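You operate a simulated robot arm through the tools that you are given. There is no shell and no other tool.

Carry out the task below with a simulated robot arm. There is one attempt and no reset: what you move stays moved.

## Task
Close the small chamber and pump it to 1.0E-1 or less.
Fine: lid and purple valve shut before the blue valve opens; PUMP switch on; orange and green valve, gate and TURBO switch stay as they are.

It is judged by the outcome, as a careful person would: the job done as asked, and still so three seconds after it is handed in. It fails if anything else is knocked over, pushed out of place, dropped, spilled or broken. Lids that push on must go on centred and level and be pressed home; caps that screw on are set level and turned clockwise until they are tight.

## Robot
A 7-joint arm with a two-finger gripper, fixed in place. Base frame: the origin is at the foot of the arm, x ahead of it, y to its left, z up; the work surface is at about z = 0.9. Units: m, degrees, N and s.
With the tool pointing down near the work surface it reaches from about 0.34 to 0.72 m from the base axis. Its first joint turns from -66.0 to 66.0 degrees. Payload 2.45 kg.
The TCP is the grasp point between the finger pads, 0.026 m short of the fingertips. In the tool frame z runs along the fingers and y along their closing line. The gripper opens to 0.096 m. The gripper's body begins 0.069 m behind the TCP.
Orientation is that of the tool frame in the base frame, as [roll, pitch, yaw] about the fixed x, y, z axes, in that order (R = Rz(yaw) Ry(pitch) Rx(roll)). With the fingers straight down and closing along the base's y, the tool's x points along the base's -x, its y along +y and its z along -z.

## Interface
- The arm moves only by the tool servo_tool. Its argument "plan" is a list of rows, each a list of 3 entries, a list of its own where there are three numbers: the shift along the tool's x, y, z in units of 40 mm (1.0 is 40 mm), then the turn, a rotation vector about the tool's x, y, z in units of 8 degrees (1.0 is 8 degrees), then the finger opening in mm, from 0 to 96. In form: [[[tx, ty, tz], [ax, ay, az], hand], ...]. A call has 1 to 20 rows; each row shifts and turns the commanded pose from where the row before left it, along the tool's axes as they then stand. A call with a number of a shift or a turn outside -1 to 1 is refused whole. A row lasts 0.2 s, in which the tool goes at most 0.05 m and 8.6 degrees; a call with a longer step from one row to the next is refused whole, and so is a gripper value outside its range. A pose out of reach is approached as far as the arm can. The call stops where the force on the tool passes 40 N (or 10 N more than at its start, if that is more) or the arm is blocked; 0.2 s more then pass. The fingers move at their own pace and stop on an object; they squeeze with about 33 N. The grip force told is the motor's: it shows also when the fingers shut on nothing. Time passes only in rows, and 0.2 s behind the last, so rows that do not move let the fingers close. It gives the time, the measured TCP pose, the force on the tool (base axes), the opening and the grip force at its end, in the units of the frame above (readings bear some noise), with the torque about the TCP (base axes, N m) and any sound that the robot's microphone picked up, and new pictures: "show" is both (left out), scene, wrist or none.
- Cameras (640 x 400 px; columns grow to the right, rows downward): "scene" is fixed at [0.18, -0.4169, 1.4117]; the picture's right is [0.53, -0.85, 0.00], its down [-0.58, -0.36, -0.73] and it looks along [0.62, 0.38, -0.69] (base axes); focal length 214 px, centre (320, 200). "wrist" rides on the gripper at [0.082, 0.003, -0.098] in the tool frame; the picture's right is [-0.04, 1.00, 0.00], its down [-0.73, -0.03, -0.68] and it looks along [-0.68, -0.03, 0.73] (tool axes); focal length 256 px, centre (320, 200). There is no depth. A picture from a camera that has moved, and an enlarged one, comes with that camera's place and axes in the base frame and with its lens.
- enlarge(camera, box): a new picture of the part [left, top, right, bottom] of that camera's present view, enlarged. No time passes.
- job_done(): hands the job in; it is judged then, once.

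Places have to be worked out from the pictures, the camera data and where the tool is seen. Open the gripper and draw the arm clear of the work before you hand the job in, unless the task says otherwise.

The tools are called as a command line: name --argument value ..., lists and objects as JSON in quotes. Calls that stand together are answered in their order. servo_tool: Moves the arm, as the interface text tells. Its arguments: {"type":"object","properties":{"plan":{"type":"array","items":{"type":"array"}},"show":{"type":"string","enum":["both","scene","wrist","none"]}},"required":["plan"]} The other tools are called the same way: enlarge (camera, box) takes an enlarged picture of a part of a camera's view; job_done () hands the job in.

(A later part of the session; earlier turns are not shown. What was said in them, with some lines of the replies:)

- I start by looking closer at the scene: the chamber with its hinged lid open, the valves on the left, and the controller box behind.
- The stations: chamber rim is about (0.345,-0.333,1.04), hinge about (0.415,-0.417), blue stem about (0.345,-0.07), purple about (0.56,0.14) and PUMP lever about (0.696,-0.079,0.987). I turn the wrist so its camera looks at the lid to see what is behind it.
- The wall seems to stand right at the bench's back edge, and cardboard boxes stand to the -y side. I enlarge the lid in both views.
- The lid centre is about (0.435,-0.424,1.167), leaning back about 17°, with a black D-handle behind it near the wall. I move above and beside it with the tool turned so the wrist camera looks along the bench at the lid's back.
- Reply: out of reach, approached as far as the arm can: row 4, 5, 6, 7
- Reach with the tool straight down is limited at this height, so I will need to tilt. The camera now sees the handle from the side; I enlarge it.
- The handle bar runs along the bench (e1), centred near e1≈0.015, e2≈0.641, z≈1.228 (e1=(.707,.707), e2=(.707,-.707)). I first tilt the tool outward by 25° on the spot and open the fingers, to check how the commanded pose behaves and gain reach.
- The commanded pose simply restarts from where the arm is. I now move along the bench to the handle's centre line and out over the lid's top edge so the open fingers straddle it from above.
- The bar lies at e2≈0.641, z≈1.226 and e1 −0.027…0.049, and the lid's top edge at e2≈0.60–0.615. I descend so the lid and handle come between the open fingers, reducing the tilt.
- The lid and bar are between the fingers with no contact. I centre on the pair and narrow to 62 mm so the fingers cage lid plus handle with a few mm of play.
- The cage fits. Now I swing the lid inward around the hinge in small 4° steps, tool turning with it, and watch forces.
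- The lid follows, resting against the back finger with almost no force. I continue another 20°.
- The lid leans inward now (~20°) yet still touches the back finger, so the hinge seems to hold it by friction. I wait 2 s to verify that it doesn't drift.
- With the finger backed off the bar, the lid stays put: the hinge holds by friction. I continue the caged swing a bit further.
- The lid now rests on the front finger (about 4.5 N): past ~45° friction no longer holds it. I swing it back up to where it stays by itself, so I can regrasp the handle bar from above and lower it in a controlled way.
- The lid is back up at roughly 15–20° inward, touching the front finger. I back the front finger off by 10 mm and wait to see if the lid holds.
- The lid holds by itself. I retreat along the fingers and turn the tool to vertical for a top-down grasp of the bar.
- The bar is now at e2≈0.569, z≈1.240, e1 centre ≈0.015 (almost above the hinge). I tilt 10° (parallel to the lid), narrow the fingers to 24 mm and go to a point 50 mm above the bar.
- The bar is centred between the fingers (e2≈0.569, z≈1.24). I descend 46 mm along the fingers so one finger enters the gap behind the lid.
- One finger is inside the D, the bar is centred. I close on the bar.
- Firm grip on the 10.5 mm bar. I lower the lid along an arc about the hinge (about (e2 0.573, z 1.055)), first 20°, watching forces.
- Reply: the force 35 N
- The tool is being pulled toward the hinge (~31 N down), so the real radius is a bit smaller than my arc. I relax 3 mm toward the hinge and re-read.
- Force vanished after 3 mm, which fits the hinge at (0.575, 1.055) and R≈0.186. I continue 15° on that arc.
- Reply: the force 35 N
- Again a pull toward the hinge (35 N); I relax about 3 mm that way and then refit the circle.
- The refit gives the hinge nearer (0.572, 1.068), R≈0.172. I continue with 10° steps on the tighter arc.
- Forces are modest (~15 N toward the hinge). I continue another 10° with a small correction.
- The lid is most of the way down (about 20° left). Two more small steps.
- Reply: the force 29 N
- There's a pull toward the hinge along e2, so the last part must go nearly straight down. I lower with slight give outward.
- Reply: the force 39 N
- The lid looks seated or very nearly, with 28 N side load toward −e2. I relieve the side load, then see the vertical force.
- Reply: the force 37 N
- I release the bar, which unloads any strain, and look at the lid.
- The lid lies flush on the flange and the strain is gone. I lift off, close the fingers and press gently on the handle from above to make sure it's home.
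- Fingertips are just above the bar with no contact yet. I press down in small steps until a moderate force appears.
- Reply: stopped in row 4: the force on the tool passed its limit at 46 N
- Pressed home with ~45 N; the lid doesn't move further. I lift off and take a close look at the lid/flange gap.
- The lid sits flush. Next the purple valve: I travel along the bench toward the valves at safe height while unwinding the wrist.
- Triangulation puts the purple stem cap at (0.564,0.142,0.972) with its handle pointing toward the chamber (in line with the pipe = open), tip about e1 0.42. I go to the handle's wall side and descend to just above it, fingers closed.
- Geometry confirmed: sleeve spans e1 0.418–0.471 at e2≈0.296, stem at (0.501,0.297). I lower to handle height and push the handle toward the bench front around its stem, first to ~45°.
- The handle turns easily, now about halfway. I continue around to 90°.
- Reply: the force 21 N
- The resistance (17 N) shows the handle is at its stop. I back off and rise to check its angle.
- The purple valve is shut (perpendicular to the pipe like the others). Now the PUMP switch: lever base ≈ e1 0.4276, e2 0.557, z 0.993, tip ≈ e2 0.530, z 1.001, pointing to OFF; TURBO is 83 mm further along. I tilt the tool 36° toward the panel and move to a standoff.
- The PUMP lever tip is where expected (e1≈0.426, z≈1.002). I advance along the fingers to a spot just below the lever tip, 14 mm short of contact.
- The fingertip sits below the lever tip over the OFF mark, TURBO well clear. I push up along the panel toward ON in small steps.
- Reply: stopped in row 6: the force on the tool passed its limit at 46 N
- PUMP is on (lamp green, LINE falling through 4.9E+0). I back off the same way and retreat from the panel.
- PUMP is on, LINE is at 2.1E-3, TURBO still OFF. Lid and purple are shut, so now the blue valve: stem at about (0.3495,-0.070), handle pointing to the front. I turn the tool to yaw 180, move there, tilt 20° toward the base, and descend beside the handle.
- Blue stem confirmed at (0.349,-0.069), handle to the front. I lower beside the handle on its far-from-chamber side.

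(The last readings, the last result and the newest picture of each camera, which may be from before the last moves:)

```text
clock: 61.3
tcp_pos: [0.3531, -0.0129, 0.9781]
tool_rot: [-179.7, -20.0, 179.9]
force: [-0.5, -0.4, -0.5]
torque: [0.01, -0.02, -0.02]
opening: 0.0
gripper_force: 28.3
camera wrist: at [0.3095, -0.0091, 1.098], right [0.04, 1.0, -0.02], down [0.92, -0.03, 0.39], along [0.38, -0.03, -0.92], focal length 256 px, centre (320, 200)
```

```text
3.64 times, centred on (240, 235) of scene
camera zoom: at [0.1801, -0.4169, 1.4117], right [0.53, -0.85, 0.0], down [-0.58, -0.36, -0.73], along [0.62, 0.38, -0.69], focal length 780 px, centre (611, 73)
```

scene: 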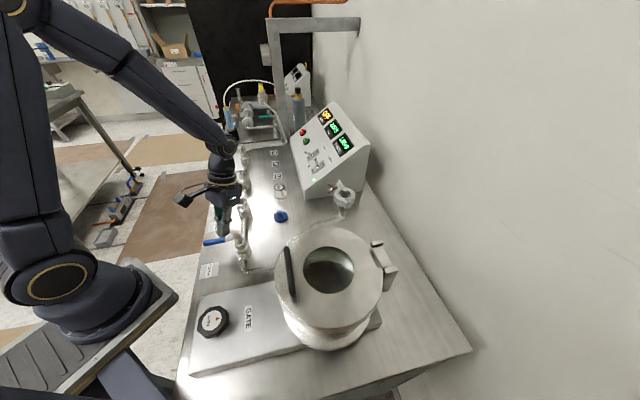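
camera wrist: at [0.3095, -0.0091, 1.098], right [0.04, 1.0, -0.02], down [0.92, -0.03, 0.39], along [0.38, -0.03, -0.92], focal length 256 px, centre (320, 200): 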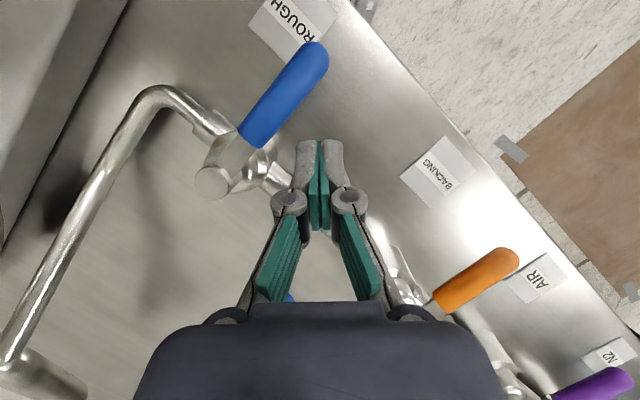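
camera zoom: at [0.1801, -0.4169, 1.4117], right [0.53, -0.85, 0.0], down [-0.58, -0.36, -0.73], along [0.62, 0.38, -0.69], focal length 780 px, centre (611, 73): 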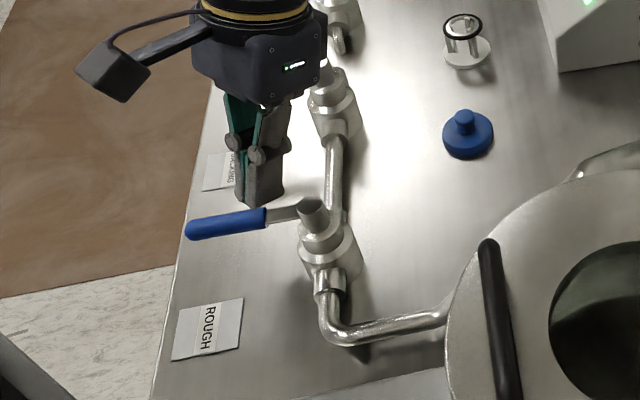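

The closed fingers are on the correct side. I push the blue handle toward the chamber direction, first to about 45°.

servo_tool --plan '[[[0.294, -0.295, 0.107], [0, 0, 0], 0], [[0.275, -0.1525, 0.1], [0, 0, 0], 0], [[0.2186, -0.2, 0.0795], [0, 0, 0], 0], [[0.16, -0.2575, 0.058], [0, 0, 0], 0], [[0, 0, 0], [0, 0, 0], 0]]' --show "both"

```text
clock: 62.5
tcp_pos: [0.3131, -0.0495, 0.9803]
tool_rot: [-179.6, -20.2, 179.9]
force: [0.1, -0.5, 0.0]
torque: [0.03, -0.03, -0.02]
opening: 0.0004
gripper_force: 28.5
camera wrist: at [0.2685, -0.0466, 1.1016], right [0.04, 1.0, -0.02], down [0.92, -0.03, 0.38], along [0.38, -0.03, -0.92], focal length 256 px, centre (320, 200)
```

scene: 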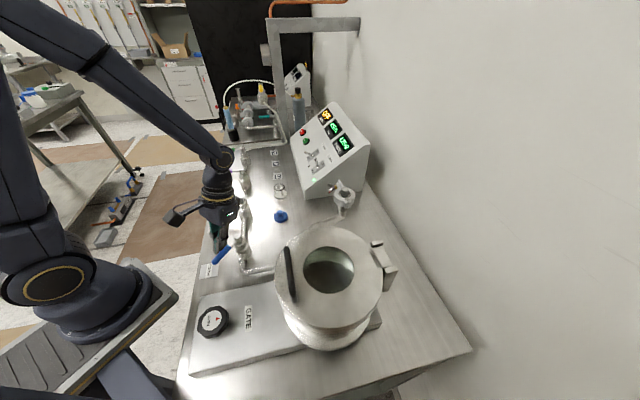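
wrist: 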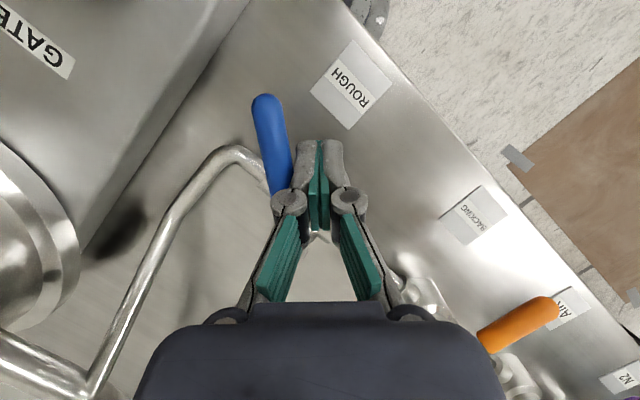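

It turns freely, about 45° now. I continue to 90°.

servo_tool --plan '[[[0.096, -0.2875, 0.035], [0, 0, 0], 0], [[0.021, -0.305, 0.008], [0, 0, 0], 0], [[-0.04, -0.2825, -0.0145], [0, 0, 0], 0], [[0, 0, 0], [0, 0, 0], 0]]' --show "both"

enlarge --camera "scene" --box '[180, 180, 300, 290]'

```text
clock: 63.5
tcp_pos: [0.3076, -0.0796, 0.9809]
tool_rot: [179.8, -20.8, -179.7]
force: [-4.8, 11.3, 4.6]
torque: [0.0, 0.0, 0.01]
opening: 0.0
gripper_force: 28.5
stopped in row 4: the force on the tool passed its limit at 42 N (the readings are from after the stop); the commanded pose is now the measured one
camera wrist: at [0.2647, -0.077, 1.1021], right [0.04, 1.0, -0.01], down [0.93, -0.03, 0.37], along [0.37, -0.02, -0.93], focal length 256 px, centre (320, 200)
```

scene: 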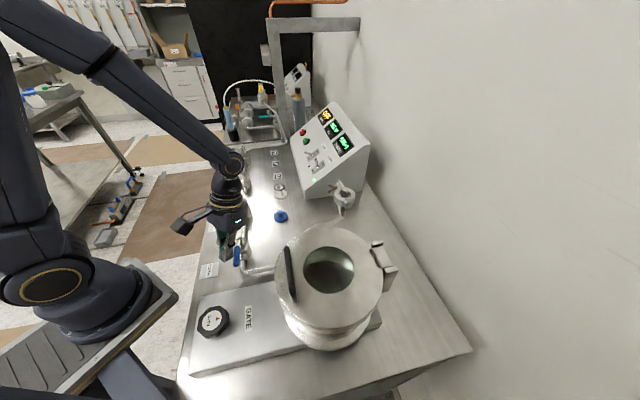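
wrist: 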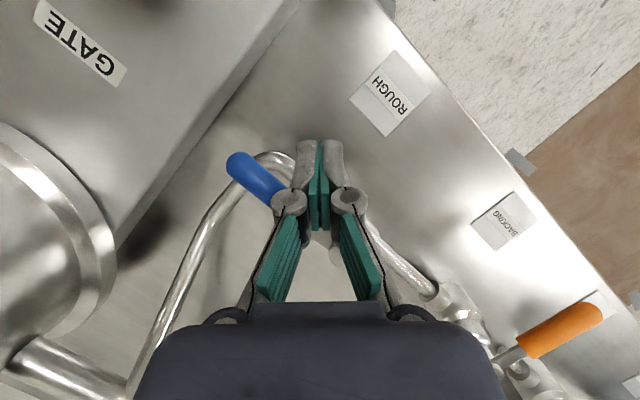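

```text
3.64 times, centred on (240, 235) of scene
camera zoom: at [0.1799, -0.4166, 1.4119], right [0.53, -0.85, 0.0], down [-0.58, -0.36, -0.73], along [0.62, 0.38, -0.69], focal length 780 px, centre (611, 73)
```

zoom: 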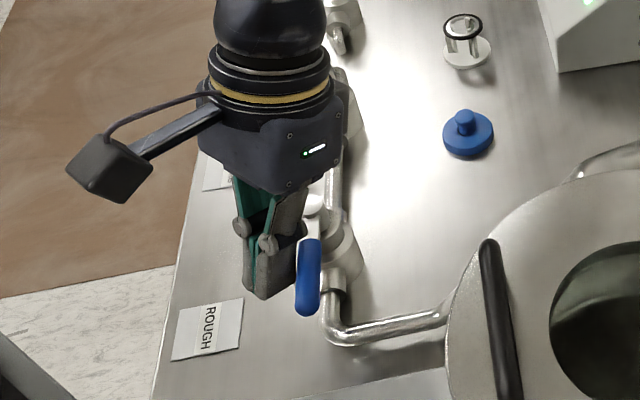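

The handle reached its stop in line with the pipe (42 N). I back off, rise, and read the displays.

servo_tool --plan '[[[0, 0.3, 0], [0, 0, 0], 0], [[0.2, 0.1, -0.6], [0, 0, 0], 0], [[0.256, 0, -0.705], [0, 0, 0], 0], [[0.256, 0, -0.705], [0, 0, 0], 0], [[0.256, 0, -0.705], [0, 0, 0], 0], [[0, 0.3, 0], [0, -0.85, 0], 0], [[0, 0.3, 0], [0, -0.85, 0], 0], [[0, 0.5, 0], [0, -0.8, 0], 0], [[0, 0.5, -0.5], [0, 0, 0], 0], [[0, 0.5, -0.5], [0, 0, 0], 0], [[0, 0.5, -0.5], [0, 0, 0], 0], [[0, 0, 0], [0, 0, 0], 0]]' --show "both"

enlarge --camera "scene" --box '[270, 90, 370, 190]'

enlarge --camera "scene" --box '[180, 170, 330, 290]'

```text
clock: 66.1
tcp_pos: [0.3115, 0.0415, 1.155]
tool_rot: [179.9, -0.6, -179.9]
force: [-0.2, -0.2, -0.2]
torque: [0.02, -0.02, -0.02]
opening: 0.0002
gripper_force: 28.3
camera wrist: at [0.2306, 0.0458, 1.2546], right [0.04, 1.0, 0.0], down [0.74, -0.03, 0.67], along [0.67, -0.03, -0.74], focal length 256 px, centre (320, 200)
```

scene: 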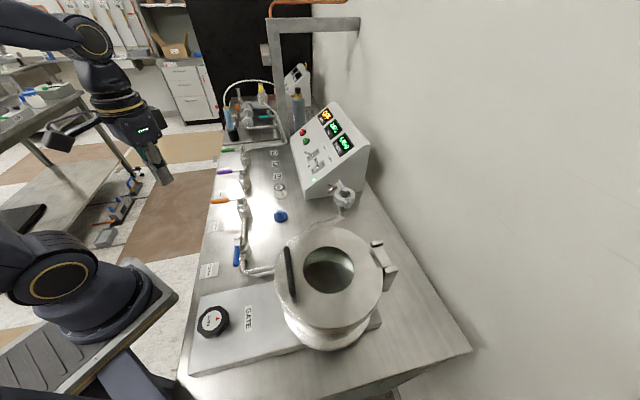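
wrist: 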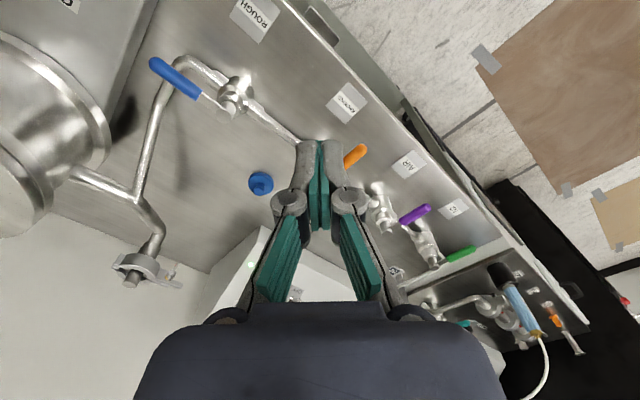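

```text
4.00 times, centred on (320, 140) of scene
camera zoom: at [0.18, -0.4169, 1.4117], right [0.53, -0.85, 0.0], down [-0.58, -0.36, -0.73], along [0.62, 0.38, -0.69], focal length 858 px, centre (320, 440)
```

zoom: 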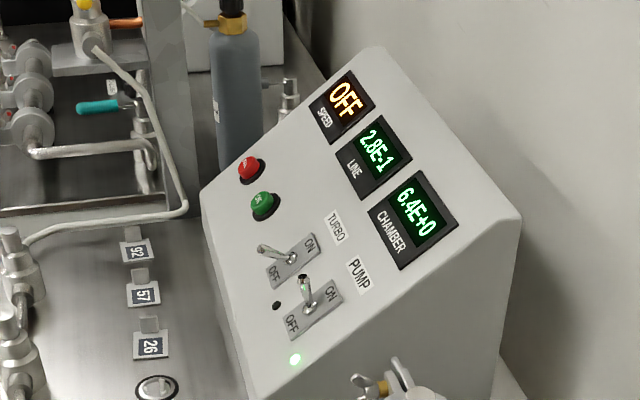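

```text
3.33 times, centred on (255, 230) of scene
camera zoom: at [0.18, -0.4169, 1.4117], right [0.53, -0.85, 0.0], down [-0.58, -0.36, -0.73], along [0.62, 0.38, -0.69], focal length 715 px, centre (537, 100)
```

zoom: 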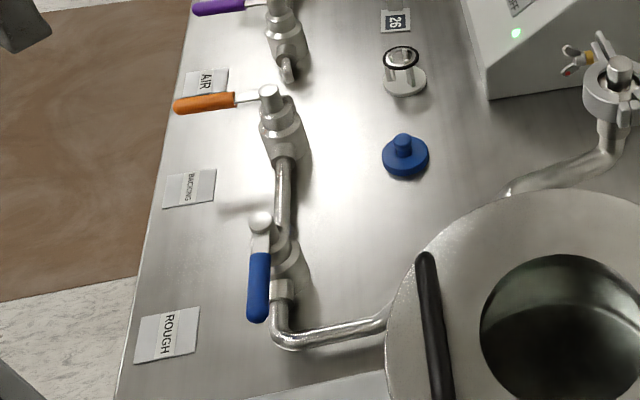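

The chamber is pumping: CHAMBER 6.4E+0 and falling. I open the fingers and wait a few seconds.

servo_tool --plan '[[[0, 0, 0], [0, 0, 0], 60], [[0, 0, 0], [0, 0, 0], 60], [[0, 0, 0], [0, 0, 0], 60], [[0, 0, 0], [0, 0, 0], 60], [[0, 0, 0], [0, 0, 0], 60], [[0, 0, 0], [0, 0, 0], 60], [[0, 0, 0], [0, 0, 0], 60], [[0, 0, 0], [0, 0, 0], 60], [[0, 0, 0], [0, 0, 0], 60], [[0, 0, 0], [0, 0, 0], 60], [[0, 0, 0], [0, 0, 0], 60], [[0, 0, 0], [0, 0, 0], 60], [[0, 0, 0], [0, 0, 0], 60], [[0, 0, 0], [0, 0, 0], 60], [[0, 0, 0], [0, 0, 0], 60], [[0, 0, 0], [0, 0, 0], 60], [[0, 0, 0], [0, 0, 0], 60], [[0, 0, 0], [0, 0, 0], 60], [[0, 0, 0], [0, 0, 0], 60], [[0, 0, 0], [0, 0, 0], 60]]' --show "scene"

enlarge --camera "scene" --box '[270, 90, 370, 190]'

enlarge --camera "scene" --box '[180, 200, 410, 360]'

```text
clock: 70.3
tcp_pos: [0.3116, 0.0431, 1.1545]
tool_rot: [179.8, -0.5, -179.9]
force: [0.1, 0.5, 0.9]
torque: [-0.03, 0.01, 0.04]
opening: 0.06
gripper_force: 0.0
```

scene: 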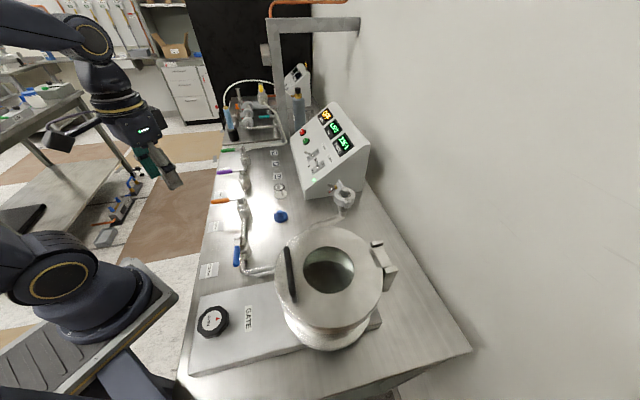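

```text
4.00 times, centred on (320, 140) of scene
camera zoom: at [0.18, -0.4169, 1.4117], right [0.53, -0.85, 0.0], down [-0.58, -0.36, -0.73], along [0.62, 0.38, -0.69], focal length 858 px, centre (320, 440)
```

zoom: 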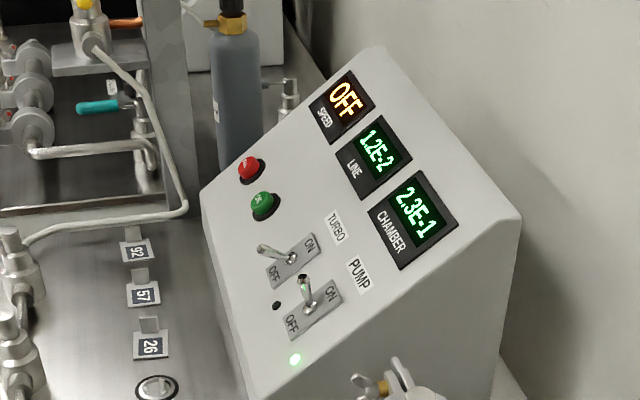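

```text
2.50 times, centred on (295, 280) of scene
camera zoom: at [0.18, -0.4169, 1.4117], right [0.53, -0.85, 0.0], down [-0.58, -0.36, -0.73], along [0.62, 0.38, -0.69], focal length 536 px, centre (382, 0)
```

zoom: 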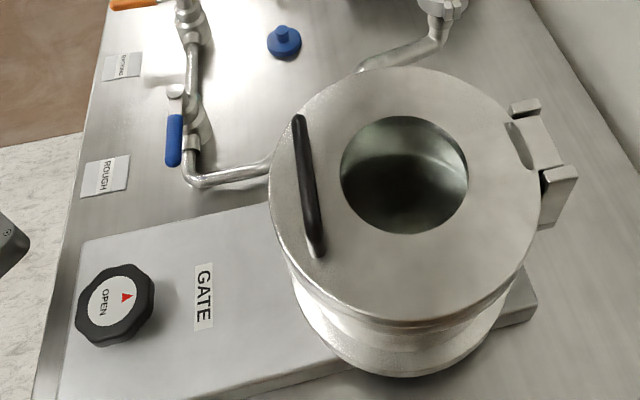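

CHAMBER is 2.3E-1 and still falling, so a few more seconds of waiting are needed.

servo_tool --plan '[[[0, 0, 0], [0, 0, 0], 60], [[0, 0, 0], [0, 0, 0], 60], [[0, 0, 0], [0, 0, 0], 60], [[0, 0, 0], [0, 0, 0], 60], [[0, 0, 0], [0, 0, 0], 60], [[0, 0, 0], [0, 0, 0], 60], [[0, 0, 0], [0, 0, 0], 60], [[0, 0, 0], [0, 0, 0], 60], [[0, 0, 0], [0, 0, 0], 60], [[0, 0, 0], [0, 0, 0], 60], [[0, 0, 0], [0, 0, 0], 60], [[0, 0, 0], [0, 0, 0], 60], [[0, 0, 0], [0, 0, 0], 60], [[0, 0, 0], [0, 0, 0], 60], [[0, 0, 0], [0, 0, 0], 60], [[0, 0, 0], [0, 0, 0], 60], [[0, 0, 0], [0, 0, 0], 60], [[0, 0, 0], [0, 0, 0], 60], [[0, 0, 0], [0, 0, 0], 60], [[0, 0, 0], [0, 0, 0], 60]]' --show "scene"

enlarge --camera "scene" --box '[270, 90, 370, 190]'

```text
clock: 74.5
tcp_pos: [0.3107, 0.0426, 1.1546]
tool_rot: [180.0, -0.6, -179.9]
force: [0.6, -0.3, -0.8]
torque: [0.06, 0.0, -0.03]
opening: 0.06
gripper_force: 0.1
```

scene: 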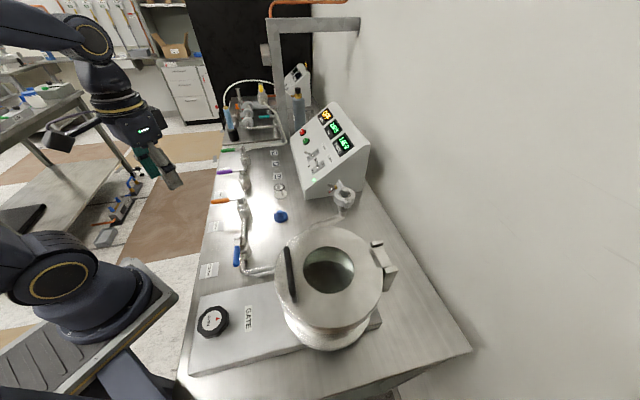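

```text
4.00 times, centred on (320, 140) of scene
camera zoom: at [0.18, -0.4169, 1.4117], right [0.53, -0.85, 0.0], down [-0.58, -0.36, -0.73], along [0.62, 0.38, -0.69], focal length 858 px, centre (320, 440)
```

zoom: 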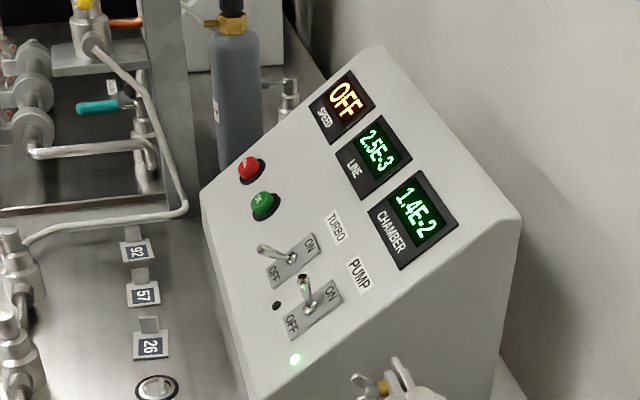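

CHAMBER reads 1.4E-2, below 1.0E-1. The lid and purple valve are shut, blue is open and PUMP is on. Orange, green, gate and TURBO look unchanged, and the arm is clear with the gripper open, so I hand the job in.

job_done

```text
The job is handed in.
```

The small chamber is closed and pumped down: the CHAMBER display read 1.4E-2 just before I handed the job in, below the 1.0E-1 you asked for.

- **Lid:** lowered by its handle, pressed down with about 45 N, and sitting flush on the flange.
- **Purple valve:** turned a quarter turn to its stop, across the pipe like the other shut valves.
- **PUMP switch:** on, with its green lamp lit.
- **Blue valve:** opened to its stop, in line with the pipe, only after the lid and purple valve were shut.
- **Left alone:** the orange and green valves, the gate and the TURBO switch look as they did at the start.

Nothing was knocked over or moved out of place that I could see. The gripper is open and the arm is clear of the bench.
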